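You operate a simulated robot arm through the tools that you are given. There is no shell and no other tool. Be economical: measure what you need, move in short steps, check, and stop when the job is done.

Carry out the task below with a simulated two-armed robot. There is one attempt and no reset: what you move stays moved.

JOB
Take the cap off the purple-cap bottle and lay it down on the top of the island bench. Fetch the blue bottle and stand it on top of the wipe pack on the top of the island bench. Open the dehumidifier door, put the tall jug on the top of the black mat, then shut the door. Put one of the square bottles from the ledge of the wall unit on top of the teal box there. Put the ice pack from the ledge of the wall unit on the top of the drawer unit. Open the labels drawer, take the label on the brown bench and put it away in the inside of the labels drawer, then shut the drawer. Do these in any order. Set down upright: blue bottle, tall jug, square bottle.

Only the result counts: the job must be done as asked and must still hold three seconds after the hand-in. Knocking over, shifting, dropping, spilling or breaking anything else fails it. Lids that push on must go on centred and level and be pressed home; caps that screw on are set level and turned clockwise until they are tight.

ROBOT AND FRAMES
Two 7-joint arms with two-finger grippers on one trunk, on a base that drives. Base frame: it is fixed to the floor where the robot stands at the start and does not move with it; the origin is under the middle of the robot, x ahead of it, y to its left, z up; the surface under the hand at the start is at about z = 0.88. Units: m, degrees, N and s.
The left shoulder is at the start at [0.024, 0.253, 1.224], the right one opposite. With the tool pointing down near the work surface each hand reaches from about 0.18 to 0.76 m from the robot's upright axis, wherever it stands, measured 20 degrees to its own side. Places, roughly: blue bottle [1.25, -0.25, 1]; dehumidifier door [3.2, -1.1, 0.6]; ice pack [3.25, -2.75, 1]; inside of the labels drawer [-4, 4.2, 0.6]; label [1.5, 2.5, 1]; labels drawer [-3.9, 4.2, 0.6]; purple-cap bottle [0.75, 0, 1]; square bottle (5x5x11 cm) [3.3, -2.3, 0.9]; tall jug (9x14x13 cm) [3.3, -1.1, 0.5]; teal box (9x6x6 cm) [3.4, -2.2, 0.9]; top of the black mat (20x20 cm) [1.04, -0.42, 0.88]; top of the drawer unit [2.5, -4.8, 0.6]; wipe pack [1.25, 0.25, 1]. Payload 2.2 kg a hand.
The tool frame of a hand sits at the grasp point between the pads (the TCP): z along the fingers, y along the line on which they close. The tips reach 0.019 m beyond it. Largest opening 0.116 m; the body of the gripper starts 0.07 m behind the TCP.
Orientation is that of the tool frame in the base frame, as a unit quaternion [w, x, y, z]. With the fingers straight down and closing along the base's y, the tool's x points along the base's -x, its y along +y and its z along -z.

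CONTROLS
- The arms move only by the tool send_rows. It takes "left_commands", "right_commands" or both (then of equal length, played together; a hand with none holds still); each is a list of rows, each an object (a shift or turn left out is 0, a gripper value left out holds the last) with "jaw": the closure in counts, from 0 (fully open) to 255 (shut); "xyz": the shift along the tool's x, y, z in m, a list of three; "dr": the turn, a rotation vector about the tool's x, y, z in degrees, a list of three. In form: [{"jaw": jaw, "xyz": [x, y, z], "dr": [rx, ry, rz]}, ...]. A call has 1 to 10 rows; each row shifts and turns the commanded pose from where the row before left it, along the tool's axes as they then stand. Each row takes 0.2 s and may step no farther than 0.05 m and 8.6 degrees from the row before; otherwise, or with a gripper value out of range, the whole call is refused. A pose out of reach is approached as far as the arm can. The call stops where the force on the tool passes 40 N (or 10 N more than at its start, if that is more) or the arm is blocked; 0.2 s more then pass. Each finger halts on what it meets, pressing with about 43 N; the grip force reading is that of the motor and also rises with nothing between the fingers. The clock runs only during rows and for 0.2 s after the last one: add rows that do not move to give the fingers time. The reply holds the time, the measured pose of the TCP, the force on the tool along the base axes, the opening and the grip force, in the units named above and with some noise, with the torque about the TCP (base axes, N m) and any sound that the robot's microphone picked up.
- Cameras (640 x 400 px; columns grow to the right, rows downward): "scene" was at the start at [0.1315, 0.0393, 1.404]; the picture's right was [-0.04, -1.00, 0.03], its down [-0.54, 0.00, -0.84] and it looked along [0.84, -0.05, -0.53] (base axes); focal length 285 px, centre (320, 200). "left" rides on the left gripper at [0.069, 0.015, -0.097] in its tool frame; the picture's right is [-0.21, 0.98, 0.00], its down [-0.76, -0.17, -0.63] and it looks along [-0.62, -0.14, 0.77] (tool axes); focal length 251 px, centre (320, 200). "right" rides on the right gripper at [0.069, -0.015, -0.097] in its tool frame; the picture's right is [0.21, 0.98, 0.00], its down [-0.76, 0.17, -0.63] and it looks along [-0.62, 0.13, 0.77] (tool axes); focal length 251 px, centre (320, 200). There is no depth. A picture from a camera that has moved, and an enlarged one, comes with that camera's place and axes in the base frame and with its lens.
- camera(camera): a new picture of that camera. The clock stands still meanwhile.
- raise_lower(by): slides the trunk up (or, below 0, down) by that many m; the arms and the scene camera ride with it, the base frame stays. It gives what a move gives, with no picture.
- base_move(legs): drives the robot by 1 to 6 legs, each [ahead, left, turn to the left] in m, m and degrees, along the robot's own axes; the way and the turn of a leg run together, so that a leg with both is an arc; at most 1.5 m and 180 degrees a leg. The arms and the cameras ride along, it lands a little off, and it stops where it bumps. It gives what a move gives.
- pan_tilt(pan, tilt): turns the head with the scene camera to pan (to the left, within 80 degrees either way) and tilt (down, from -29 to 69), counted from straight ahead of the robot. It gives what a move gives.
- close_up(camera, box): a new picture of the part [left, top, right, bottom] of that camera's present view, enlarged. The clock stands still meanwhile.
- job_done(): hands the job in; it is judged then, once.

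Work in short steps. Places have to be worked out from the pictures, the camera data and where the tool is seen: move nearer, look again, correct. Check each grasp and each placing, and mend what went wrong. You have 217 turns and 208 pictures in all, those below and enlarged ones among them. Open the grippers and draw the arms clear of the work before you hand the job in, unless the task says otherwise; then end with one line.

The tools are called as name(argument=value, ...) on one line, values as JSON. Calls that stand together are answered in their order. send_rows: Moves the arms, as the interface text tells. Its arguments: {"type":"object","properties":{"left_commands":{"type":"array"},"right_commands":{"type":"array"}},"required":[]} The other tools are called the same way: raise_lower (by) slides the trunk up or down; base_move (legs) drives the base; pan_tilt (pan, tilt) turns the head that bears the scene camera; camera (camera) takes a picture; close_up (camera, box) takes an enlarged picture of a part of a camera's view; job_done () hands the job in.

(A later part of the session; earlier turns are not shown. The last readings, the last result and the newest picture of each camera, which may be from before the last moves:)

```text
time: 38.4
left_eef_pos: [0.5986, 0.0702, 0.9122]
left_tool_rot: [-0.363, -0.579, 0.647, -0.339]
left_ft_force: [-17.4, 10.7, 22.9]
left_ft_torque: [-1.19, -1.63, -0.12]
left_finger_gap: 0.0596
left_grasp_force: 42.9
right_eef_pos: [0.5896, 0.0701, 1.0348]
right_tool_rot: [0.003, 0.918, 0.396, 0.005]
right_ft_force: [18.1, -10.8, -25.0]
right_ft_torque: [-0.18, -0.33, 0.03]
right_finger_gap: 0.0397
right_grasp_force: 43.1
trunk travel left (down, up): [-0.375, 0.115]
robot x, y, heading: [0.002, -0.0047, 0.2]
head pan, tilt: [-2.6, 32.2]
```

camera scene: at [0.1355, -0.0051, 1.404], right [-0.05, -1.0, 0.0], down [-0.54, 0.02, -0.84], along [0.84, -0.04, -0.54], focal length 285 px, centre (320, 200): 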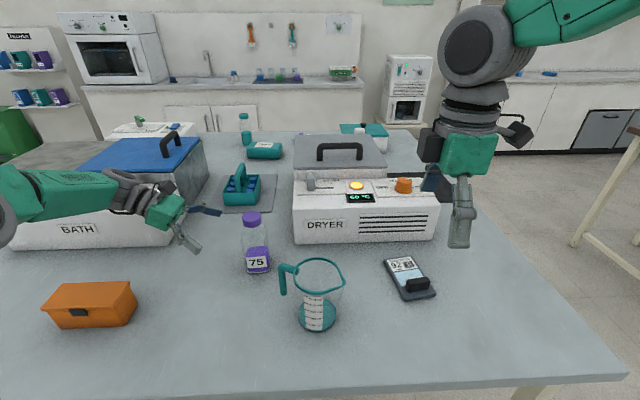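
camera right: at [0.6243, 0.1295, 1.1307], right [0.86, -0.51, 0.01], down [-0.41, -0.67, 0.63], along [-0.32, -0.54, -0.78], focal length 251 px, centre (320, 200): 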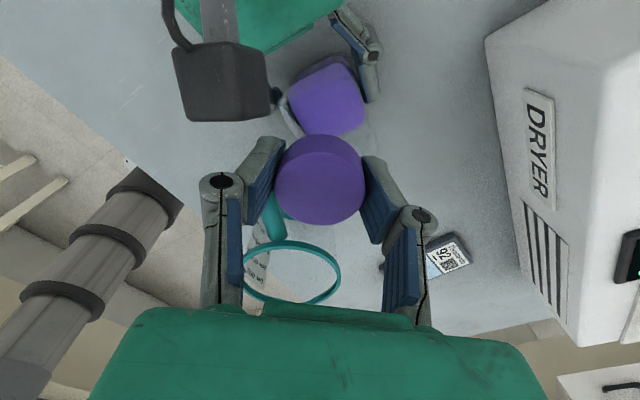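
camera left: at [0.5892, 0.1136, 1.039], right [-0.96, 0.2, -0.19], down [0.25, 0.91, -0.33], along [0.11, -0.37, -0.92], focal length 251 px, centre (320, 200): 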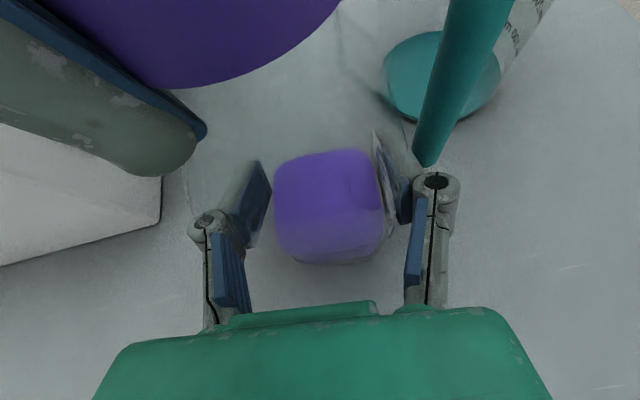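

Still threaded. Release slightly, rise and rotate back for another stroke.

send_rows(right_commands=[{"xyz": [0, 0, 0.005]}, {"jaw": 145}, {}, {"xyz": [0, 0, -0.03]}, {"xyz": [0, 0, -0.03]}, {"dr": [0, 0, 8.5]}, {"dr": [0, 0, 8.5]}, {"dr": [0, 0, 8.5]}, {"dr": [0, 0, 8.5]}, {"dr": [0, 0, 8.5]}])

send_rows(right_commands=[{"dr": [0, 0, 8.5]}, {"dr": [0, 0, 8.5]}, {"dr": [0, 0, 8.5]}, {"dr": [0, 0, 8.5]}, {"dr": [0, 0, 8.5]}, {"dr": [0, 0, 8.5]}, {"dr": [0, 0, 8.5]}, {"dr": [0, 0, 8.5]}, {"dr": [0, 0, 8.5]}, {"dr": [0, 0, 8.5]}])

camera(camera="right")

```text
time: 40.6
left_eef_pos: [0.5985, 0.071, 0.9119]
left_tool_rot: [-0.361, -0.581, 0.647, -0.338]
left_ft_force: [0.1, -0.1, -1.5]
left_ft_torque: [0.0, 0.02, 0.01]
left_finger_gap: 0.0589
left_grasp_force: 42.6
right_eef_pos: [0.5891, 0.0705, 1.0922]
right_tool_rot: [-0.001, 0.999, 0.036, 0.004]
right_ft_force: [0.1, 0.2, -0.4]
right_ft_torque: [-0.01, 0.01, 0.0]
right_finger_gap: 0.05
right_grasp_force: 0.0
trunk travel left (down, up): [-0.375, 0.115]
robot x, y, heading: [0.0039, -0.0019, 0.2]
head pan, tilt: [-2.6, 32.2]
```

```text
time: 42.8
left_eef_pos: [0.5983, 0.0716, 0.911]
left_tool_rot: [-0.362, -0.58, 0.647, -0.338]
left_ft_force: [0.5, 0.9, -1.4]
left_ft_torque: [0.03, 0.02, 0.01]
left_finger_gap: 0.0587
left_grasp_force: 42.4
right_eef_pos: [0.5906, 0.0673, 1.0929]
right_tool_rot: [-0.004, 0.759, -0.652, 0.002]
right_ft_force: [-0.7, 0.5, 0.1]
right_ft_torque: [0.01, -0.02, -0.01]
right_finger_gap: 0.05
right_grasp_force: 0.0
trunk travel left (down, up): [-0.375, 0.115]
robot x, y, heading: [0.0013, -0.0044, 0.1]
head pan, tilt: [-2.6, 32.2]
```

```text
177 pictures are left
camera right: at [0.6156, 0.0013, 1.1898], right [-0.93, -0.36, -0.01], down [-0.28, 0.72, 0.63], along [-0.22, 0.59, -0.77], focal length 251 px, centre (320, 200)
```

right: 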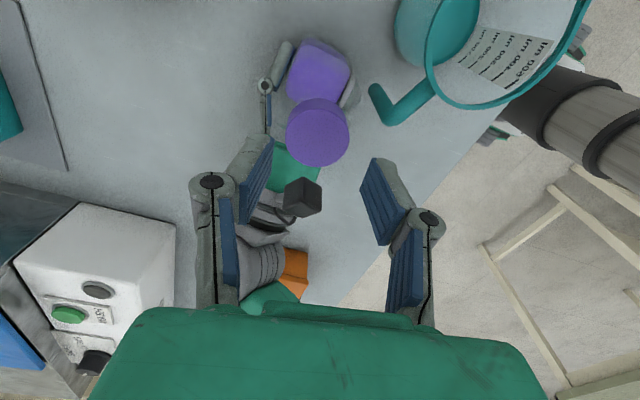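

Cap still centred at (0.593, 0.067). Rotate to −40°, descend.

send_rows(right_commands=[{"dr": [0, 0, 8.5]}, {"dr": [0, 0, 8.5]}, {"dr": [0, 0, 8.5]}, {"dr": [0, 0, 8.5]}, {"dr": [0, 0, 8.5]}, {"jaw": 115, "dr": [0, 0, 8.5]}, {"xyz": [0, -0.002, 0]}, {"xyz": [0, 0, 0.03]}, {"xyz": [0, 0, 0.02]}, {"xyz": [0, 0, 0.012]}])

send_rows(right_commands=[{"jaw": 255}, {}, {}, {"dr": [0, 0, -8.4]}, {"dr": [0, 0, -8.4]}, {"dr": [0, 0, -8.4]}, {"dr": [0, 0, -8.4]}, {"dr": [0, 0, -8.4]}, {"dr": [0, 0, -8.4]}, {"dr": [0, 0, -8.4]}])

camera(camera="right")

```text
time: 45.0
left_eef_pos: [0.599, 0.0723, 0.911]
left_tool_rot: [-0.361, -0.581, 0.646, -0.339]
left_ft_force: [0.3, -0.1, -1.8]
left_ft_torque: [0.04, 0.01, -0.01]
left_finger_gap: 0.059
left_grasp_force: 43.0
right_eef_pos: [0.591, 0.0686, 1.0295]
right_tool_rot: [0.004, -0.409, 0.913, -0.002]
right_ft_force: [-0.2, 0.0, -0.2]
right_ft_torque: [0.0, 0.04, 0.01]
right_finger_gap: 0.0636
right_grasp_force: 0.1
trunk travel left (down, up): [-0.375, 0.115]
robot x, y, heading: [-0.001, -0.0081, 0.2]
head pan, tilt: [-2.6, 32.2]
```

```text
time: 47.2
left_eef_pos: [0.5985, 0.0714, 0.9101]
left_tool_rot: [-0.362, -0.58, 0.647, -0.338]
left_ft_force: [-8.4, 3.2, -1.3]
left_ft_torque: [-0.49, -0.97, 0.01]
left_finger_gap: 0.0588
left_grasp_force: 42.9
right_eef_pos: [0.5909, 0.0683, 1.0293]
right_tool_rot: [-0.003, 0.804, -0.594, 0.004]
right_ft_force: [7.7, -4.6, 0.9]
right_ft_torque: [0.02, -0.01, -0.14]
right_finger_gap: 0.0379
right_grasp_force: 42.9
trunk travel left (down, up): [-0.375, 0.115]
robot x, y, heading: [0.0022, -0.0069, 0.1]
head pan, tilt: [-2.6, 32.2]
```

```text
176 pictures are left
camera right: at [0.6253, 0.0063, 1.1275], right [-0.87, -0.49, -0.01], down [-0.39, 0.67, 0.63], along [-0.3, 0.55, -0.78], focal length 251 px, centre (320, 200)
```

right: 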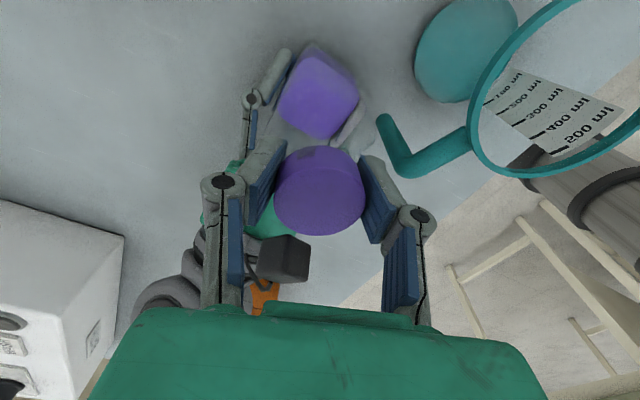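

The bottle neck seems to show behind the cap; it may be free. Turn a little more with rise, then check.

send_rows(right_commands=[{"dr": [0, 0, -8.4]}, {"dr": [0, 0, -8.4]}, {"dr": [0, 0, -8.4]}, {"dr": [0, 0, -8.4]}, {"dr": [0, 0, -8.4]}, {"dr": [0, 0, -8.4]}, {"xyz": [0, 0, -0.003]}, {"xyz": [0, 0, -0.003]}, {}])

camera(camera="right")

```text
time: 49.2
left_eef_pos: [0.5983, 0.0709, 0.912]
left_tool_rot: [-0.362, -0.58, 0.646, -0.339]
left_ft_force: [-14.0, -3.8, 5.1]
left_ft_torque: [0.49, -1.62, -0.01]
left_finger_gap: 0.0592
left_grasp_force: 42.6
right_eef_pos: [0.5907, 0.0693, 1.0341]
right_tool_rot: [-0.002, 0.981, -0.195, 0.003]
right_ft_force: [13.6, 3.0, -6.0]
right_ft_torque: [0.01, 0.04, 0.04]
right_finger_gap: 0.0378
right_grasp_force: 43.3
trunk travel left (down, up): [-0.375, 0.115]
robot x, y, heading: [0.0024, -0.0032, -0.1]
head pan, tilt: [-2.6, 32.2]
```

```text
175 pictures are left
camera right: at [0.659, 0.0559, 1.1333], right [-0.18, -0.98, 0.0], down [-0.77, 0.14, 0.63], along [-0.62, 0.11, -0.78], focal length 251 px, centre (320, 200)
```

right: 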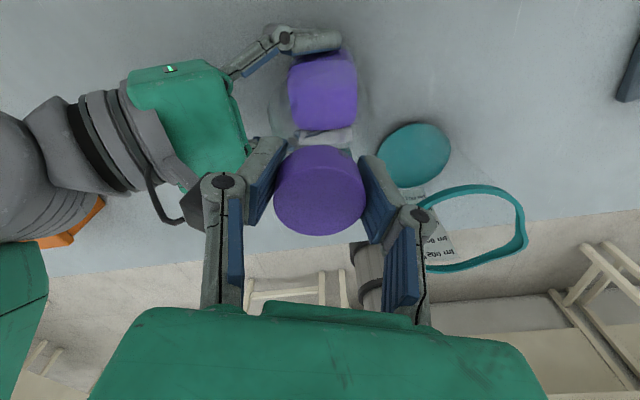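

Little vertical force now. Lift further.

send_rows(right_commands=[{"xyz": [0, 0, -0.004]}, {"xyz": [0, 0, -0.004]}, {}])

close_up(camera="scene", box=[180, 160, 320, 290])

```text
time: 50.0
left_eef_pos: [0.5986, 0.071, 0.9101]
left_tool_rot: [-0.361, -0.581, 0.646, -0.338]
left_ft_force: [-0.1, -4.6, -1.4]
left_ft_torque: [0.56, -0.03, -0.01]
left_finger_gap: 0.0589
left_grasp_force: 42.6
right_eef_pos: [0.5901, 0.0688, 1.0433]
right_tool_rot: [-0.001, 0.981, -0.196, 0.003]
right_ft_force: [0.1, 3.9, -1.0]
right_ft_torque: [0.05, 0.04, 0.08]
right_finger_gap: 0.038
right_grasp_force: 42.8
trunk travel left (down, up): [-0.375, 0.115]
robot x, y, heading: [0.0011, -0.0069, 0.0]
head pan, tilt: [-2.6, 32.2]
```

```text
3.08 times, centred on (250, 225) of scene
camera zoom: at [0.1341, -0.0061, 1.4042], right [-0.05, -1.0, 0.0], down [-0.54, 0.02, -0.84], along [0.84, -0.04, -0.54], focal length 878 px, centre (535, 123)
```

zoom: 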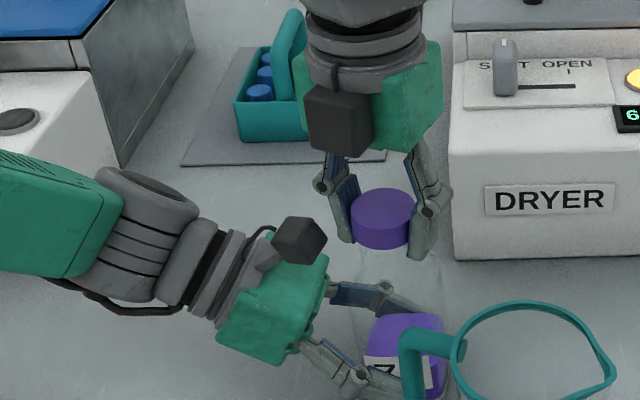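

The cap is free. Lift it clear and rotate the hand back.

send_rows(right_commands=[{"xyz": [0, 0, -0.03]}, {"xyz": [0, 0, -0.03]}, {"dr": [0, 0, 8.5]}, {"dr": [0, 0, 8.5]}, {"dr": [0, 0, 8.5]}, {"dr": [0, 0, 8.5]}, {"dr": [0, 0, 8.5]}, {"dr": [0, 0, 8.5]}, {"dr": [0, 0, 8.5]}, {"dr": [0, 0, 8.5]}])

camera(camera="scene")

```text
time: 52.2
left_eef_pos: [0.5977, 0.0713, 0.9111]
left_tool_rot: [-0.361, -0.581, 0.646, -0.339]
left_ft_force: [0.1, 0.2, -1.5]
left_ft_torque: [0.04, 0.0, 0.01]
left_finger_gap: 0.0587
left_grasp_force: 43.5
right_eef_pos: [0.5933, 0.064, 1.1024]
right_tool_rot: [0.004, -0.699, 0.715, -0.001]
right_ft_force: [-0.1, -0.4, -0.1]
right_ft_torque: [0.01, -0.02, -0.01]
right_finger_gap: 0.0377
right_grasp_force: 42.8
trunk travel left (down, up): [-0.375, 0.115]
robot x, y, heading: [-0.001, -0.0046, 0.0]
head pan, tilt: [-2.6, 32.2]
```

```text
173 pictures are left
camera scene: at [0.1339, -0.0061, 1.4042], right [-0.05, -1.0, 0.0], down [-0.54, 0.02, -0.84], along [0.84, -0.04, -0.54], focal length 285 px, centre (320, 200)
```

scene: 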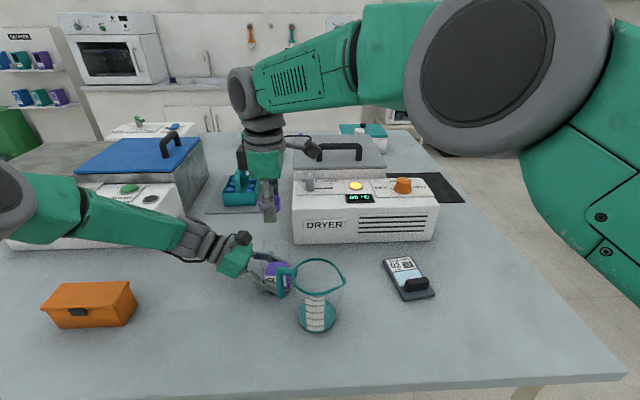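

Carry the cap to a free spot at about (0.47, −0.16) and start lowering.

send_rows(right_commands=[{"xyz": [0.038, 0.0192, 0]}, {"xyz": [0.038, 0.0192, 0]}, {"xyz": [0.038, 0.0192, 0]}, {"xyz": [0.038, 0.0192, 0]}, {"xyz": [0.038, 0.0192, 0]}, {"xyz": [0.038, 0.0192, 0]}, {"xyz": [0, 0, 0.045]}, {"xyz": [0, 0, 0.045]}, {"xyz": [0, 0, 0.045]}, {}])

camera(camera="scene")

camera(camera="right")

```text
time: 54.4
left_eef_pos: [0.5987, 0.0709, 0.9102]
left_tool_rot: [-0.362, -0.58, 0.647, -0.338]
left_ft_force: [-1.2, -0.6, -2.2]
left_ft_torque: [0.02, -0.04, 0.02]
left_finger_gap: 0.0589
left_grasp_force: 43.0
right_eef_pos: [0.4728, -0.1612, 0.9649]
right_tool_rot: [0.003, -0.703, 0.711, -0.003]
right_ft_force: [-1.0, 0.0, 0.5]
right_ft_torque: [0.0, 0.0, -0.01]
right_finger_gap: 0.0379
right_grasp_force: 43.0
trunk travel left (down, up): [-0.375, 0.115]
robot x, y, heading: [-0.0001, -0.0051, 0.1]
head pan, tilt: [-2.6, 32.2]
```

```text
172 pictures are left
camera scene: at [0.1332, -0.008, 1.4043], right [-0.05, -1.0, 0.0], down [-0.54, 0.02, -0.84], along [0.84, -0.04, -0.54], focal length 285 px, centre (320, 200)
```

scene: 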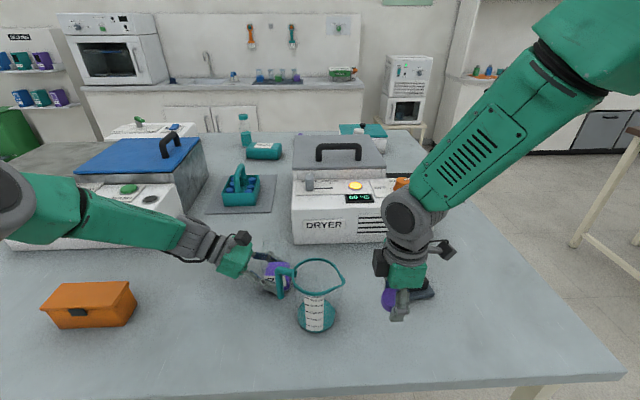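

```text
171 pictures are left
camera right: at [0.4853, -0.231, 1.0632], right [-0.98, -0.2, -0.01], down [-0.16, 0.76, 0.63], along [-0.12, 0.62, -0.77], focal length 251 px, centre (320, 200)
```

right: 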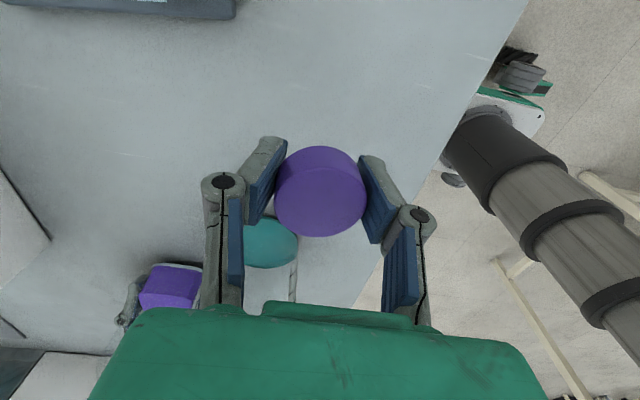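

Lower the cap to the bench gently.

send_rows(right_commands=[{"xyz": [0, 0, 0.03]}, {"xyz": [0, 0, 0.02]}, {"xyz": [0, 0, 0.005]}, {"xyz": [0, 0, 0.003]}, {}])

```text
time: 55.6
left_eef_pos: [0.5987, 0.0713, 0.9125]
left_tool_rot: [-0.361, -0.581, 0.646, -0.338]
left_ft_force: [1.3, 0.2, -0.5]
left_ft_torque: [0.05, -0.02, -0.01]
left_finger_gap: 0.0587
left_grasp_force: 42.8
right_eef_pos: [0.4732, -0.1597, 0.9096]
right_tool_rot: [0.004, -0.704, 0.71, -0.003]
right_ft_force: [0.7, -0.3, 0.5]
right_ft_torque: [-0.02, 0.01, 0.06]
right_finger_gap: 0.0375
right_grasp_force: 43.3
trunk travel left (down, up): [-0.375, 0.115]
robot x, y, heading: [-0.0007, -0.0116, 0.0]
head pan, tilt: [-2.6, 32.2]
```

No contact yet; lower a few more mm.

send_rows(right_commands=[{"xyz": [0, 0, 0.002]}, {"xyz": [0, 0, 0.002]}, {"xyz": [0, 0, 0.002]}, {}])

close_up(camera="scene", box=[330, 230, 470, 350])

```text
time: 56.6
left_eef_pos: [0.5976, 0.0712, 0.9107]
left_tool_rot: [-0.361, -0.581, 0.646, -0.338]
left_ft_force: [0.0, -0.3, -0.8]
left_ft_torque: [-0.03, 0.03, -0.03]
left_finger_gap: 0.0587
left_grasp_force: 43.1
right_eef_pos: [0.4741, -0.1583, 0.9029]
right_tool_rot: [0.004, -0.704, 0.71, -0.003]
right_ft_force: [-0.5, 0.5, -0.3]
right_ft_torque: [-0.01, 0.02, -0.03]
right_finger_gap: 0.0373
right_grasp_force: 43.5
trunk travel left (down, up): [-0.375, 0.115]
robot x, y, heading: [-0.0019, -0.0034, -0.2]
head pan, tilt: [-2.6, 32.2]
```

```text
3.33 times, centred on (400, 290) of scene
camera zoom: at [0.1335, -0.0079, 1.4043], right [-0.05, -1.0, 0.0], down [-0.54, 0.02, -0.84], along [0.84, -0.04, -0.54], focal length 951 px, centre (53, -100)
```

zoom: 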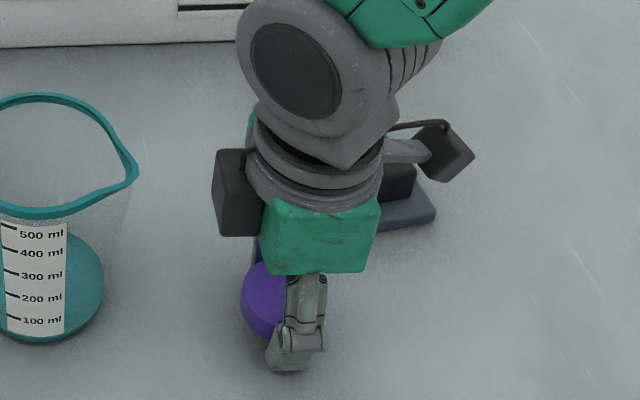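

Continue down until contact.

send_rows(right_commands=[{"xyz": [0, 0, 0.002]}, {"xyz": [0, 0, 0.002]}, {}])

```text
time: 57.4
left_eef_pos: [0.5976, 0.0711, 0.9117]
left_tool_rot: [-0.361, -0.581, 0.646, -0.339]
left_ft_force: [0.3, -1.4, -0.9]
left_ft_torque: [0.01, 0.01, 0.02]
left_finger_gap: 0.0589
left_grasp_force: 42.8
right_eef_pos: [0.4744, -0.1593, 0.9002]
right_tool_rot: [0.005, -0.703, 0.711, -0.003]
right_ft_force: [0.9, -3.5, 17.9]
right_ft_torque: [-0.07, 0.47, 0.06]
right_finger_gap: 0.0375
right_grasp_force: 43.4
trunk travel left (down, up): [-0.375, 0.115]
robot x, y, heading: [-0.0023, -0.0116, 0.2]
head pan, tilt: [-2.6, 32.2]
```

Contact (18 N). Raise 1 mm, open slowly, and retreat up. The left hand releases the bottle too.

send_rows(right_commands=[{"xyz": [0, 0, -0.001]}, {"jaw": 150}, {"jaw": 80}, {}, {"xyz": [0, 0, -0.03]}, {"xyz": [0, 0, -0.045]}, {"xyz": [0, 0, -0.045]}, {"xyz": [0, 0, -0.045]}, {"xyz": [0, 0, -0.045]}])

camera(camera="scene")

camera(camera="left")

```text
time: 59.4
left_eef_pos: [0.5976, 0.0713, 0.9123]
left_tool_rot: [-0.361, -0.58, 0.647, -0.339]
left_ft_force: [0.1, 0.3, -0.9]
left_ft_torque: [0.02, 0.02, -0.01]
left_finger_gap: 0.0588
left_grasp_force: 43.1
right_eef_pos: [0.4685, -0.1613, 1.1132]
right_tool_rot: [0.004, -0.703, 0.711, -0.004]
right_ft_force: [0.0, -0.5, -0.5]
right_ft_torque: [-0.02, 0.03, 0.01]
right_finger_gap: 0.0798
right_grasp_force: 0.0
trunk travel left (down, up): [-0.375, 0.115]
robot x, y, heading: [-0.0031, -0.0096, 0.3]
head pan, tilt: [-2.6, 32.2]
```

```text
169 pictures are left
camera scene: at [0.1314, -0.0085, 1.4045], right [-0.05, -1.0, 0.0], down [-0.54, 0.02, -0.84], along [0.84, -0.04, -0.54], focal length 285 px, centre (320, 200)
```

scene: 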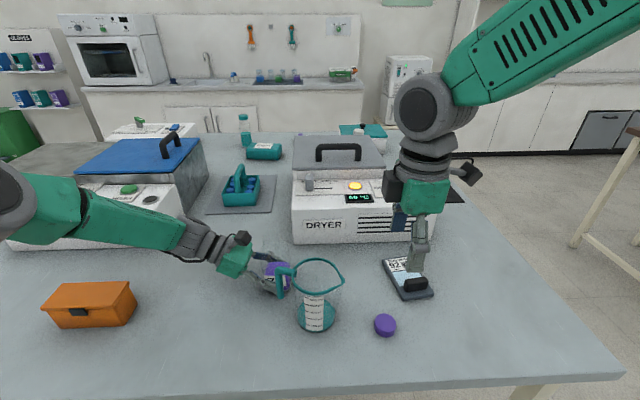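

```text
168 pictures are left
camera left: at [0.5841, 0.1211, 1.0208], right [-0.96, 0.2, -0.2], down [0.26, 0.91, -0.32], along [0.12, -0.36, -0.92], focal length 251 px, centre (320, 200)
```

left: 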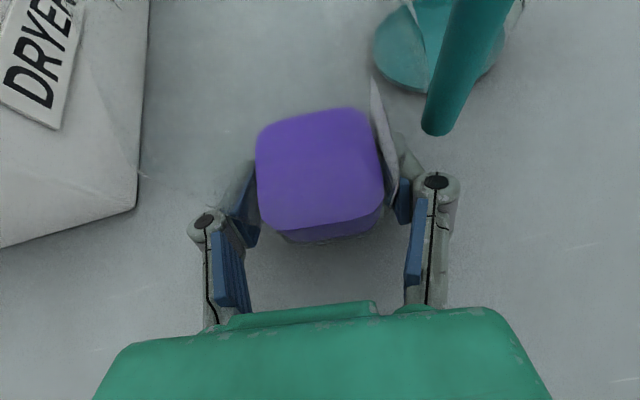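

The cap lies flat on the bench. I'll put the open bottle back near its original spot, then release it.

send_rows(left_commands=[{"xyz": [0.013, 0, -0.0075]}, {"xyz": [-0.01, -0.018, -0.016]}, {"xyz": [-0.01, -0.018, -0.016]}, {"xyz": [-0.009, -0.018, -0.016]}, {}, {"xyz": [-0.009, 0, 0.0055]}, {"xyz": [-0.004, 0, 0.002]}, {"xyz": [-0.001, 0, 0.001]}, {}])

close_up(camera="scene", box=[180, 160, 320, 290])

```text
time: 61.4
left_eef_pos: [0.6573, 0.1209, 0.9094]
left_tool_rot: [-0.361, -0.581, 0.646, -0.338]
left_ft_force: [0.7, 0.9, -1.5]
left_ft_torque: [0.03, 0.02, 0.0]
left_finger_gap: 0.0588
left_grasp_force: 43.3
right_eef_pos: [0.4706, -0.1592, 1.1108]
right_tool_rot: [0.004, -0.704, 0.71, -0.003]
right_ft_force: [-0.3, -0.3, -0.6]
right_ft_torque: [-0.01, -0.01, 0.03]
right_finger_gap: 0.0797
right_grasp_force: 0.1
trunk travel left (down, up): [-0.375, 0.115]
robot x, y, heading: [-0.0, -0.0049, 0.1]
head pan, tilt: [-2.6, 32.2]
```

```text
3.08 times, centred on (250, 225) of scene
camera zoom: at [0.1335, -0.0081, 1.4043], right [-0.05, -1.0, 0.0], down [-0.54, 0.02, -0.84], along [0.84, -0.04, -0.54], focal length 878 px, centre (535, 123)
```

zoom: 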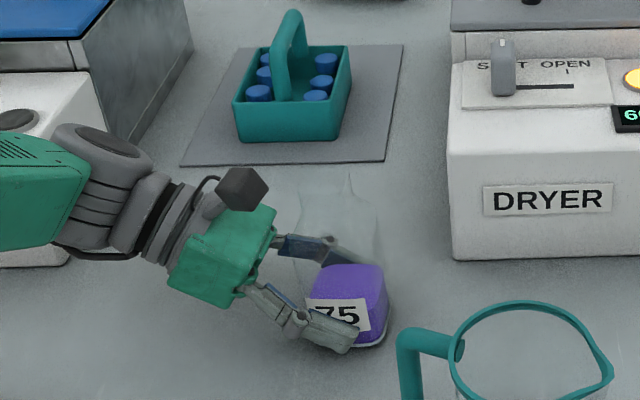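

Lower until contact.

send_rows(left_commands=[{"xyz": [-0.0013, 0, 0.0008]}, {"xyz": [-0.0013, 0, 0.0008]}, {}])

```text
time: 62.2
left_eef_pos: [0.6591, 0.1208, 0.908]
left_tool_rot: [-0.36, -0.58, 0.646, -0.34]
left_ft_force: [1.4, 1.1, 9.4]
left_ft_torque: [0.31, 0.33, -0.08]
left_finger_gap: 0.0588
left_grasp_force: 43.3
right_eef_pos: [0.4692, -0.1601, 1.1114]
right_tool_rot: [0.003, -0.704, 0.71, -0.003]
right_ft_force: [-0.9, -0.1, 0.2]
right_ft_torque: [0.0, -0.01, -0.02]
right_finger_gap: 0.0796
right_grasp_force: 0.1
trunk travel left (down, up): [-0.375, 0.115]
robot x, y, heading: [-0.0027, -0.0057, -0.0]
head pan, tilt: [-2.6, 32.2]
```

Contact; open gently and back out along the tool axis.

send_rows(left_commands=[{"jaw": 100}, {"jaw": 0}, {}, {"xyz": [0, 0, -0.03]}, {"xyz": [0, 0, -0.04]}, {"xyz": [0, 0, -0.04]}, {"xyz": [0.03, 0, -0.03]}, {"xyz": [0.04, 0.02, 0]}, {"xyz": [0.04, 0.02, 0]}, {"xyz": [0.04, 0.02, 0]}])

camera(camera="scene")

```text
time: 64.4
left_eef_pos: [0.5973, 0.1713, 1.1056]
left_tool_rot: [-0.36, -0.581, 0.646, -0.339]
left_ft_force: [-0.4, -0.1, 0.0]
left_ft_torque: [0.0, 0.0, 0.01]
left_finger_gap: 0.1162
left_grasp_force: 0.1
right_eef_pos: [0.4688, -0.1612, 1.113]
right_tool_rot: [0.004, -0.703, 0.711, -0.003]
right_ft_force: [-0.9, 0.0, -0.3]
right_ft_torque: [-0.01, -0.04, 0.01]
right_finger_gap: 0.0796
right_grasp_force: 0.0
trunk travel left (down, up): [-0.375, 0.115]
robot x, y, heading: [-0.0025, -0.005, -0.1]
head pan, tilt: [-2.6, 32.2]
```

```text
166 pictures are left
camera scene: at [0.1305, -0.0086, 1.4046], right [-0.05, -1.0, 0.0], down [-0.53, 0.02, -0.84], along [0.84, -0.04, -0.54], focal length 285 px, centre (320, 200)
```

scene: 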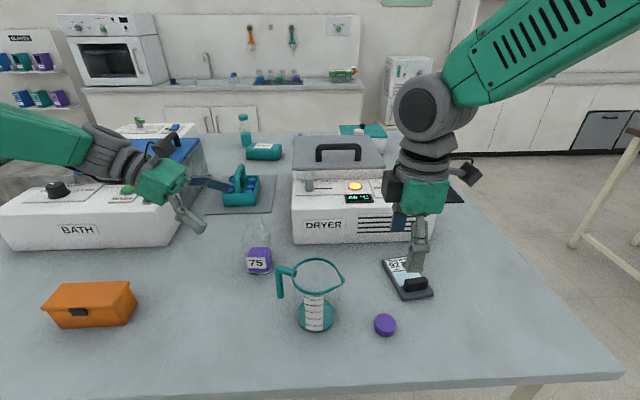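

Bottle uncapped and standing. Now I restore both hands to the straight-down pose before driving.

send_rows(left_commands=[{"xyz": [0.02, 0.02, 0], "dr": [0, -8.5, 0]}, {"xyz": [0.01, 0.03, 0], "dr": [0, -8.5, 0]}, {"xyz": [0, 0.03, 0], "dr": [0, -8.5, 0]}, {"xyz": [0, 0.03, 0], "dr": [0, -8.5, 0]}, {"xyz": [0, 0.03, 0], "dr": [0, -8.5, 0]}, {"xyz": [0, 0.03, 0], "dr": [0, -8.5, 0]}, {"dr": [0, -8.5, 0]}, {"dr": [0, 0, 8.5]}, {"dr": [0, 0, 8.5]}, {"dr": [0, 0, 8.5]}], right_commands=[{"xyz": [0, 0, -0.02], "dr": [0, 0, 8.5]}, {"dr": [0, 0, 8.5]}, {"dr": [0, 0, 8.5]}, {"dr": [0, 0, 8.5]}, {"dr": [0, 0, 8.5]}, {"dr": [0, 0, 8.5]}, {"dr": [0, 0, 8.5]}, {"dr": [0, 0, 8.5]}, {"dr": [0, 0, 8.5]}, {"dr": [0, 0, 8.5]}])

send_rows(left_commands=[{"dr": [0, 0, 8.5]}, {"dr": [0, 0, 8.5]}, {"dr": [0, 0, 8.5]}, {"dr": [0, 0, 8.5]}, {"dr": [0, 0, 8.5]}, {"dr": [0, 0, 8.5]}, {"dr": [0, 0, 8.5]}])

base_move(legs=[[-0.3, 0, 0]])

pan_tilt(pan=-50, tilt=20)

camera(camera="scene")

```text
time: 66.6
left_eef_pos: [0.4259, 0.1743, 1.1287]
left_tool_rot: [0.007, -0.491, 0.871, -0.004]
left_ft_force: [-0.6, -0.3, 0.2]
left_ft_torque: [-0.02, -0.01, -0.03]
left_finger_gap: 0.1161
left_grasp_force: 0.1
right_eef_pos: [0.4719, -0.1564, 1.1307]
right_tool_rot: [0.005, -0.036, 0.999, 0.001]
right_ft_force: [-0.9, 0.8, -0.2]
right_ft_torque: [0.01, 0.01, -0.01]
right_finger_gap: 0.0795
right_grasp_force: 0.2
trunk travel left (down, up): [-0.375, 0.115]
robot x, y, heading: [0.001, -0.0042, -0.0]
head pan, tilt: [-2.6, 32.2]
```

```text
time: 68.2
left_eef_pos: [0.4267, 0.1719, 1.1258]
left_tool_rot: [0.007, 0.006, 1.0, 0.001]
left_ft_force: [0.7, 0.0, -0.2]
left_ft_torque: [-0.02, -0.02, 0.04]
left_finger_gap: 0.1159
left_grasp_force: 0.1
right_eef_pos: [0.4724, -0.1587, 1.1305]
right_tool_rot: [0.004, -0.038, 0.999, 0.001]
right_ft_force: [-0.3, -0.5, 0.2]
right_ft_torque: [-0.03, 0.03, 0.01]
right_finger_gap: 0.0797
right_grasp_force: 0.0
trunk travel left (down, up): [-0.375, 0.115]
robot x, y, heading: [-0.0019, -0.0112, 0.0]
head pan, tilt: [-2.6, 32.2]
```

```text
time: 70.3
left_eef_pos: [0.1284, 0.1706, 1.1269]
left_tool_rot: [0.008, 0.007, 1.0, 0.001]
left_ft_force: [-0.7, 0.6, -0.8]
left_ft_torque: [0.01, -0.01, 0.02]
left_finger_gap: 0.1157
left_grasp_force: 0.1
right_eef_pos: [0.1725, -0.1601, 1.1304]
right_tool_rot: [0.003, -0.037, 0.999, 0.001]
right_ft_force: [0.1, 0.2, 0.2]
right_ft_torque: [-0.01, 0.02, -0.01]
right_finger_gap: 0.0796
right_grasp_force: 0.0
trunk travel left (down, up): [-0.375, 0.115]
robot x, y, heading: [-0.3043, -0.0067, -0.2]
head pan, tilt: [-2.6, 32.2]
```

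```text
time: 71.4
left_eef_pos: [0.1244, 0.17, 1.129]
left_tool_rot: [0.01, 0.007, 1.0, 0.0]
left_ft_force: [-1.0, 0.0, 0.6]
left_ft_torque: [-0.02, 0.0, 0.01]
left_finger_gap: 0.116
left_grasp_force: 0.0
right_eef_pos: [0.169, -0.1596, 1.132]
right_tool_rot: [0.006, -0.036, 0.999, 0.001]
right_ft_force: [0.4, -0.1, 0.4]
right_ft_torque: [0.01, 0.0, 0.0]
right_finger_gap: 0.0796
right_grasp_force: 0.1
trunk travel left (down, up): [-0.375, 0.115]
robot x, y, heading: [-0.3002, -0.0057, -0.3]
head pan, tilt: [-50.0, 20.0]
```

```text
165 pictures are left
camera scene: at [-0.1984, -0.0754, 1.424], right [-0.77, -0.64, 0.0], down [-0.22, 0.26, -0.94], along [0.6, -0.72, -0.34], focal length 285 px, centre (320, 200)
```

scene: 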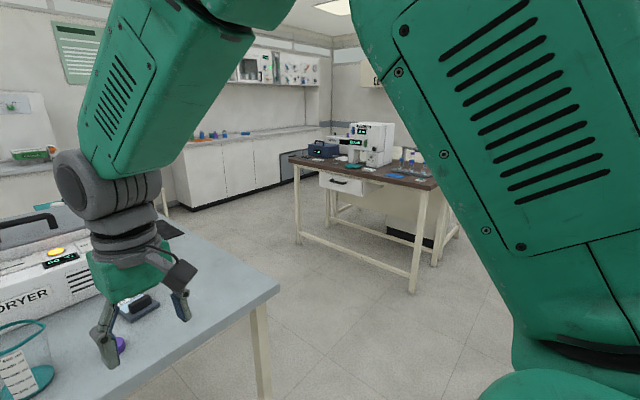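

The aisle to the right (y −0.6…−1.9) is free. Drive around the island: right, ahead, turn about.

base_move(legs=[[0, -1.2, 0], [1.5, 0, 0], [0.95, 0, 0]])

pan_tilt(pan=0, tilt=25)

camera(camera="scene")

```text
time: 89.3
left_eef_pos: [2.6028, -1.0435, 1.1274]
left_tool_rot: [0.011, 0.001, 1.0, 0.0]
left_ft_force: [0.2, 0.6, 0.4]
left_ft_torque: [-0.01, -0.01, -0.01]
left_finger_gap: 0.1161
left_grasp_force: 0.0
right_eef_pos: [2.6518, -1.3726, 1.1316]
right_tool_rot: [0.006, -0.041, 0.999, 0.001]
right_ft_force: [0.7, -0.6, 0.3]
right_ft_torque: [0.0, 0.0, -0.02]
right_finger_gap: 0.0795
right_grasp_force: 0.0
trunk travel left (down, up): [-0.375, 0.115]
robot x, y, heading: [2.1813, -1.222, 0.2]
head pan, tilt: [-50.0, 20.0]
```

```text
time: 90.5
left_eef_pos: [2.6009, -1.0424, 1.1292]
left_tool_rot: [0.011, 0.001, 1.0, 0.001]
left_ft_force: [0.0, -0.7, -0.7]
left_ft_torque: [-0.02, -0.01, 0.0]
left_finger_gap: 0.116
left_grasp_force: 0.0
right_eef_pos: [2.6498, -1.3735, 1.133]
right_tool_rot: [0.007, -0.042, 0.999, 0.0]
right_ft_force: [-0.2, 0.9, -0.5]
right_ft_torque: [-0.02, 0.0, -0.01]
right_finger_gap: 0.0795
right_grasp_force: 0.0
trunk travel left (down, up): [-0.375, 0.115]
robot x, y, heading: [2.1775, -1.2226, 0.5]
head pan, tilt: [0.0, 25.0]
```

```text
164 pictures are left
camera scene: at [2.3153, -1.2209, 1.4159], right [0.01, -1.0, 0.0], down [-0.43, 0.0, -0.9], along [0.9, 0.01, -0.43], focal length 285 px, centre (320, 200)
```

scene: 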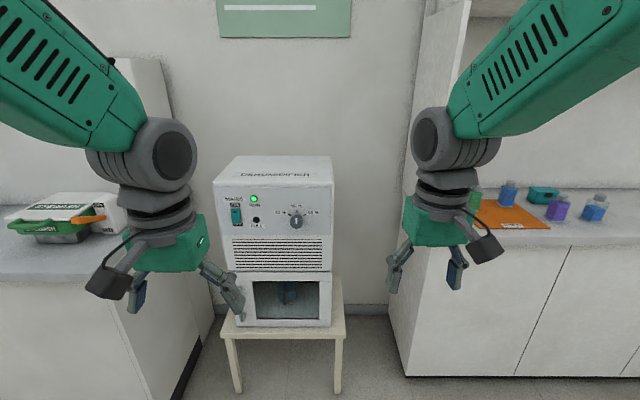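

The dehumidifier is in view on a stool with a windowed door. Closer look at it and at the ledge.

close_up(camera="scene", box=[200, 180, 360, 340])

close_up(camera="scene", box=[460, 160, 640, 260])

```text
2.50 times, centred on (280, 260) of scene
camera zoom: at [2.3153, -1.2209, 1.4159], right [0.01, -1.0, 0.0], down [-0.43, 0.0, -0.9], along [0.9, 0.01, -0.43], focal length 713 px, centre (420, 50)
```

zoom: 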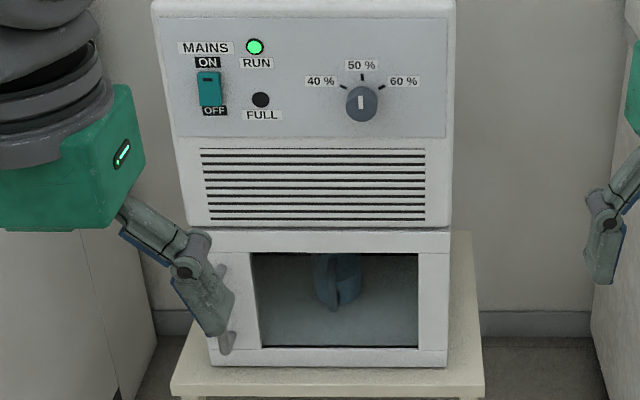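

```text
3.56 times, centred on (550, 210) of scene
camera zoom: at [2.3153, -1.2209, 1.4159], right [0.01, -1.0, 0.0], down [-0.43, 0.0, -0.9], along [0.9, 0.01, -0.43], focal length 1014 px, centre (-498, 164)
```

zoom: 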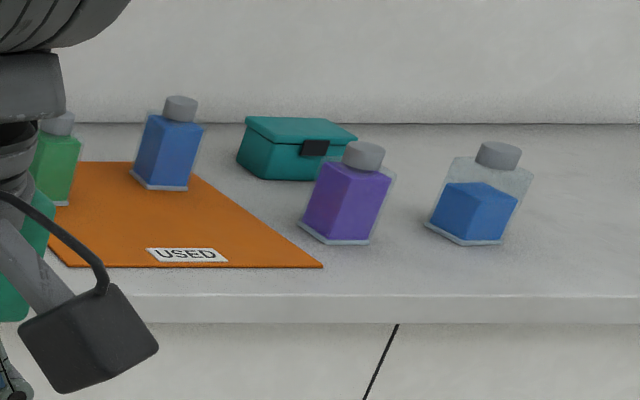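

Door handle is on the left edge of the door. First the blue bottle: turn about and move along the island's far side.

base_move(legs=[[0, 0, 178], [0, -0.95, 0]])

pan_tilt(pan=0, tilt=32)

camera(camera="scene")

```text
time: 102.6
left_eef_pos: [1.8067, -0.4348, 1.1282]
left_tool_rot: [-0.003, 0.999, -0.036, -0.011]
left_ft_force: [0.1, 0.0, -0.4]
left_ft_torque: [0.1, 0.01, 0.01]
left_finger_gap: 0.1159
left_grasp_force: 0.0
right_eef_pos: [1.7806, -0.1023, 1.1338]
right_tool_rot: [-0.003, 1.0, 0.008, -0.007]
right_ft_force: [0.9, -0.8, 0.0]
right_ft_torque: [0.06, 0.0, -0.01]
right_finger_gap: 0.0795
right_grasp_force: 0.0
trunk travel left (down, up): [-0.375, 0.115]
robot x, y, heading: [2.2409, -0.2753, 176.2]
head pan, tilt: [0.0, 25.0]
```

```text
time: 103.3
left_eef_pos: [1.8078, -0.4298, 1.1298]
left_tool_rot: [0.0, 0.999, -0.035, -0.012]
left_ft_force: [-0.1, 0.2, -0.4]
left_ft_torque: [0.01, -0.01, -0.02]
left_finger_gap: 0.116
left_grasp_force: 0.1
right_eef_pos: [1.7832, -0.0972, 1.1338]
right_tool_rot: [-0.001, 1.0, 0.009, -0.009]
right_ft_force: [-0.3, 0.6, 0.0]
right_ft_torque: [0.03, -0.01, -0.01]
right_finger_gap: 0.0796
right_grasp_force: 0.0
trunk travel left (down, up): [-0.375, 0.115]
robot x, y, heading: [2.238, -0.276, 176.4]
head pan, tilt: [0.0, 32.0]
```

```text
161 pictures are left
camera scene: at [2.103, -0.2689, 1.4048], right [0.06, 1.0, 0.0], down [0.53, -0.03, -0.85], along [-0.84, 0.05, -0.53], focal length 285 px, centre (320, 200)
```

scene: 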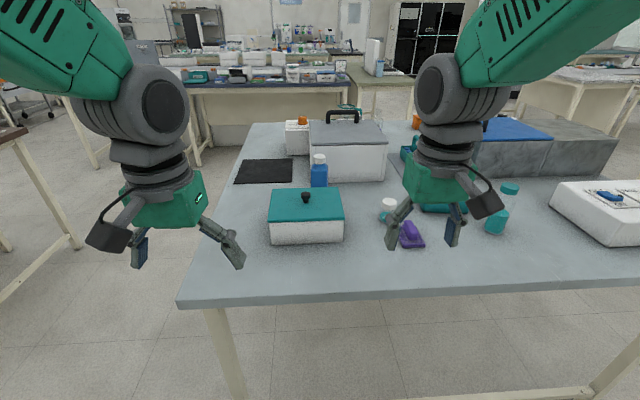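

The blue bottle stands at about (1.17, −0.22), behind the teal-lid box; best reached from the right side of the island with the left arm. Driving there.

base_move(legs=[[0, 0.95, 0], [0, 0, -86], [0, 0.8, 0]])

camera(camera="scene")

```text
time: 115.8
left_eef_pos: [1.1923, -0.8342, 1.1295]
left_tool_rot: [-0.011, 0.711, -0.703, -0.007]
left_ft_force: [-0.4, 0.8, 1.2]
left_ft_torque: [0.02, -0.03, 0.0]
left_finger_gap: 0.116
left_grasp_force: 0.1
right_eef_pos: [1.52, -0.7819, 1.1357]
right_tool_rot: [-0.009, 0.742, -0.67, -0.003]
right_ft_force: [-0.4, 0.4, -0.4]
right_ft_torque: [-0.01, -0.06, 0.03]
right_finger_gap: 0.0793
right_grasp_force: 0.1
trunk travel left (down, up): [-0.375, 0.115]
robot x, y, heading: [1.3874, -1.2473, 91.0]
head pan, tilt: [0.0, 32.0]
```

```text
160 pictures are left
camera scene: at [1.3791, -1.1148, 1.4048], right [1.0, 0.02, 0.0], down [0.01, -0.53, -0.85], along [-0.01, 0.85, -0.53], focal length 285 px, centre (320, 200)
```

scene: 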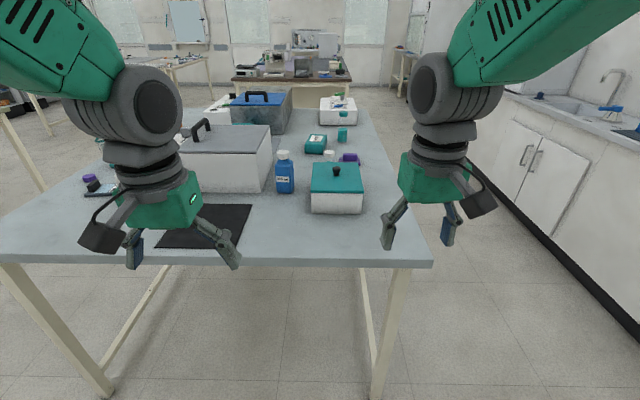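

Bottle at about (1.243, −0.195), wipe pack near (1.345, 0.18). Drive closer to the table edge.

base_move(legs=[[0.33, 0, 0]])

camera(camera="scene")

```text
time: 118.0
left_eef_pos: [1.1903, -0.5085, 1.1314]
left_tool_rot: [-0.011, 0.71, -0.704, -0.009]
left_ft_force: [0.2, 0.9, 0.5]
left_ft_torque: [0.0, -0.05, -0.03]
left_finger_gap: 0.116
left_grasp_force: 0.1
right_eef_pos: [1.5209, -0.4567, 1.1375]
right_tool_rot: [-0.009, 0.74, -0.673, -0.005]
right_ft_force: [1.1, 0.1, -0.1]
right_ft_torque: [-0.02, 0.04, 0.02]
right_finger_gap: 0.0797
right_grasp_force: 0.0
trunk travel left (down, up): [-0.375, 0.115]
robot x, y, heading: [1.3803, -0.9188, 90.6]
head pan, tilt: [0.0, 32.0]
```

```text
159 pictures are left
camera scene: at [1.3665, -0.7876, 1.4049], right [1.0, 0.02, 0.01], down [0.02, -0.53, -0.85], along [-0.01, 0.85, -0.53], focal length 285 px, centre (320, 200)
```

scene: 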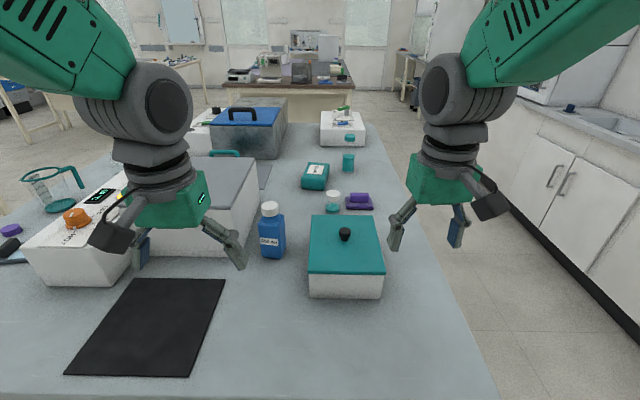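

Bottle at (1.237, −0.197), cap top z≈1.02, between dryer wall (x≈1.125) and the teal-lid box (x≥1.34). Move the left hand above it.

send_rows(left_commands=[{"jaw": 50, "xyz": [-0.0389, -0.0062, 0.005]}, {"xyz": [-0.0389, -0.0062, 0.005]}, {"xyz": [-0.0389, -0.0062, 0.005]}, {"xyz": [-0.0389, -0.0062, 0.005]}, {"xyz": [-0.0389, -0.0062, 0.005]}, {"xyz": [-0.0389, -0.0062, 0.005]}, {"xyz": [-0.0389, -0.0062, 0.005]}, {"xyz": [-0.0389, -0.0062, 0.005]}, {}])

camera(camera="left")

camera(camera="scene")

```text
time: 120.0
left_eef_pos: [1.2667, -0.2139, 1.1079]
left_tool_rot: [-0.004, 0.709, -0.704, -0.019]
left_ft_force: [0.4, 0.2, 0.2]
left_ft_torque: [0.02, 0.06, -0.02]
left_finger_gap: 0.0934
left_grasp_force: 0.0
left hand out of reach, approached as far as the arm can: row 8
right_eef_pos: [1.5489, -0.4605, 1.1358]
right_tool_rot: [-0.002, 0.739, -0.673, -0.015]
right_ft_force: [0.8, 0.2, -0.2]
right_ft_torque: [-0.02, 0.0, 0.01]
right_finger_gap: 0.0798
right_grasp_force: 0.0
trunk travel left (down, up): [-0.375, 0.115]
robot x, y, heading: [1.3845, -0.9173, 91.0]
head pan, tilt: [0.0, 32.0]
```

```text
158 pictures are left
camera left: at [1.253, -0.2852, 1.2035], right [-0.98, 0.21, 0.03], down [0.18, 0.74, 0.65], along [0.12, 0.64, -0.76], focal length 251 px, centre (320, 200)
```

left: 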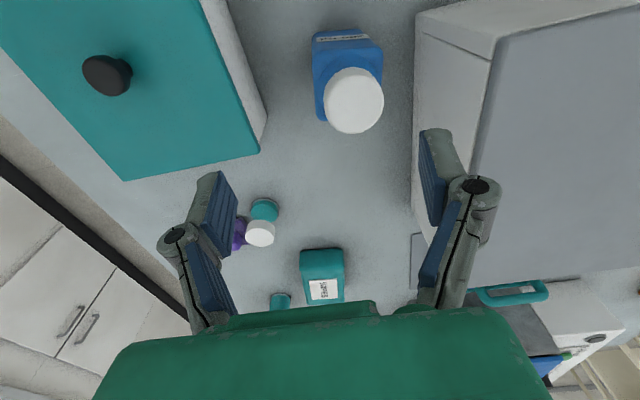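

```text
157 pictures are left
camera scene: at [1.4009, -0.7869, 1.4049], right [1.0, 0.01, -0.01], down [0.0, -0.53, -0.85], along [-0.02, 0.85, -0.53], focal length 285 px, centre (320, 200)
```

scene: 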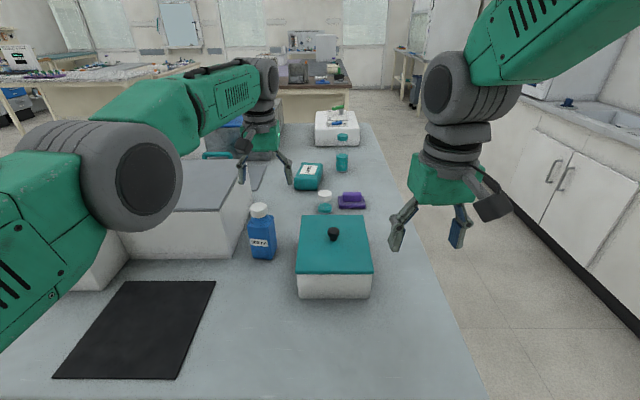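

Cap located at (1.240, −0.212). Shift 2.7 cm in −x and lower slightly, then verify.

send_rows(left_commands=[{"jaw": 40, "xyz": [0, 0.0265, 0.02]}, {"xyz": [0, 0, 0.03]}, {}])

camera(camera="left")

```text
time: 120.8
left_eef_pos: [1.2349, -0.2137, 1.0533]
left_tool_rot: [-0.003, 0.708, -0.706, -0.015]
left_ft_force: [2.0, 0.5, -0.6]
left_ft_torque: [-0.01, 0.07, 0.02]
left_finger_gap: 0.0977
left_grasp_force: 0.0
right_eef_pos: [1.5437, -0.4568, 1.1341]
right_tool_rot: [-0.002, 0.74, -0.673, -0.013]
right_ft_force: [1.3, -0.6, 0.8]
right_ft_torque: [-0.01, 0.05, 0.0]
right_finger_gap: 0.0796
right_grasp_force: 0.1
trunk travel left (down, up): [-0.375, 0.115]
robot x, y, heading: [1.3849, -0.9169, 90.9]
head pan, tilt: [0.0, 32.0]
```

```text
156 pictures are left
camera left: at [1.2203, -0.2843, 1.1493], right [-0.98, 0.21, 0.02], down [0.17, 0.74, 0.65], along [0.12, 0.64, -0.76], focal length 251 px, centre (320, 200)
```

left: 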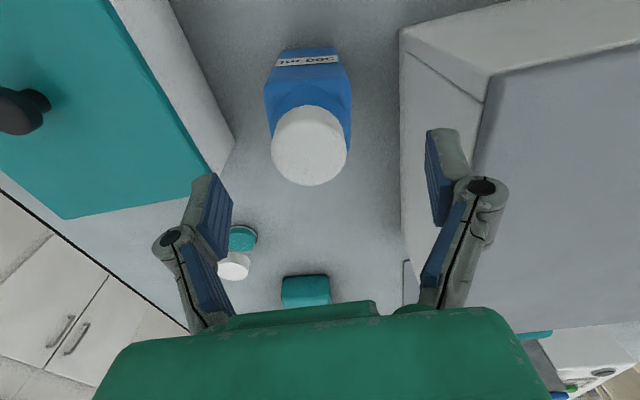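

Aligned. Descend to grasp height and check.

send_rows(left_commands=[{"xyz": [0.001, -0.003, 0.03]}, {"xyz": [0, 0, 0.03]}, {"xyz": [0, 0, 0.03]}, {"xyz": [0, 0, 0.012]}, {}])

camera(camera="left")

```text
time: 121.5
left_eef_pos: [1.2161, -0.2114, 1.0051]
left_tool_rot: [-0.023, 0.71, -0.704, -0.008]
left_ft_force: [2.1, -5.2, 6.8]
left_ft_torque: [0.01, -0.44, 0.01]
left_finger_gap: 0.0969
left_grasp_force: 0.0
right_eef_pos: [1.5119, -0.4635, 1.1392]
right_tool_rot: [-0.013, 0.742, -0.671, -0.006]
right_ft_force: [-0.3, 0.9, -0.4]
right_ft_torque: [0.01, -0.06, 0.03]
right_finger_gap: 0.0798
right_grasp_force: 0.1
trunk travel left (down, up): [-0.375, 0.115]
robot x, y, heading: [1.3744, -0.9192, 91.1]
head pan, tilt: [0.0, 32.0]
stopped in row 3 (left hand): the force on the tool passed its limit at 51 N (the readings are from after the stop); the commanded pose is now the measured one
```

```text
155 pictures are left
camera left: at [1.1977, -0.2837, 1.0991], right [-0.98, 0.21, -0.01], down [0.15, 0.73, 0.67], along [0.15, 0.65, -0.74], focal length 251 px, centre (320, 200)
```

left: 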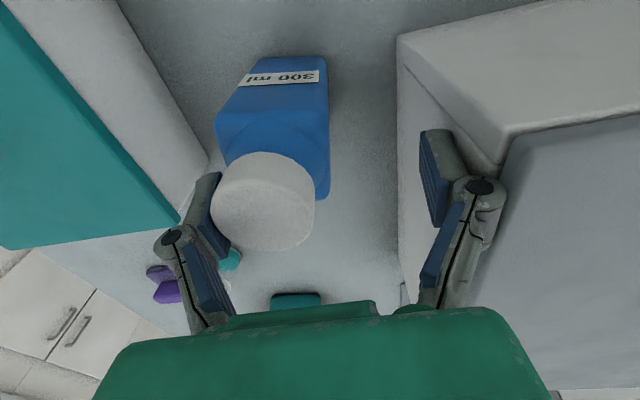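

The hand met something at z≈1.0. Look from the scene camera.

close_up(camera="scene", box=[180, 90, 400, 300])

camera(camera="scene")

```text
1.90 times, centred on (290, 195) of scene
camera zoom: at [1.3643, -0.7868, 1.4049], right [1.0, 0.02, 0.01], down [0.01, -0.53, -0.85], along [-0.01, 0.85, -0.53], focal length 543 px, centre (377, 210)
```

zoom: 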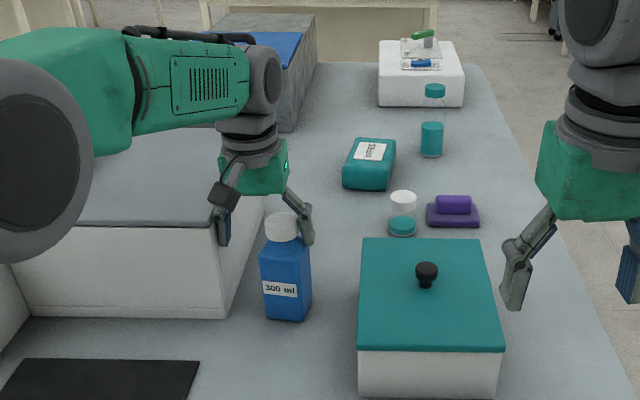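

```text
153 pictures are left
camera scene: at [1.3643, -0.7868, 1.4049], right [1.0, 0.02, 0.01], down [0.01, -0.53, -0.85], along [-0.01, 0.85, -0.53], focal length 285 px, centre (320, 200)
```

scene: 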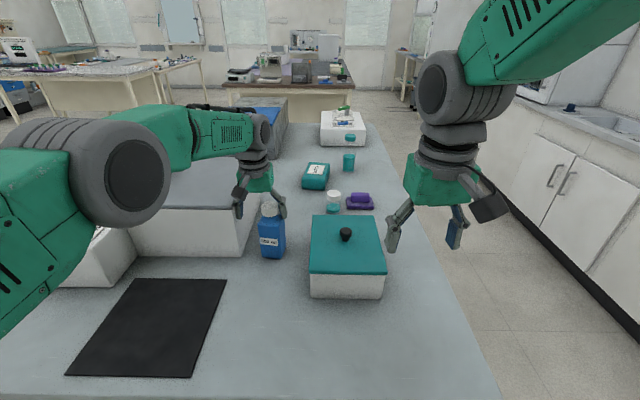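

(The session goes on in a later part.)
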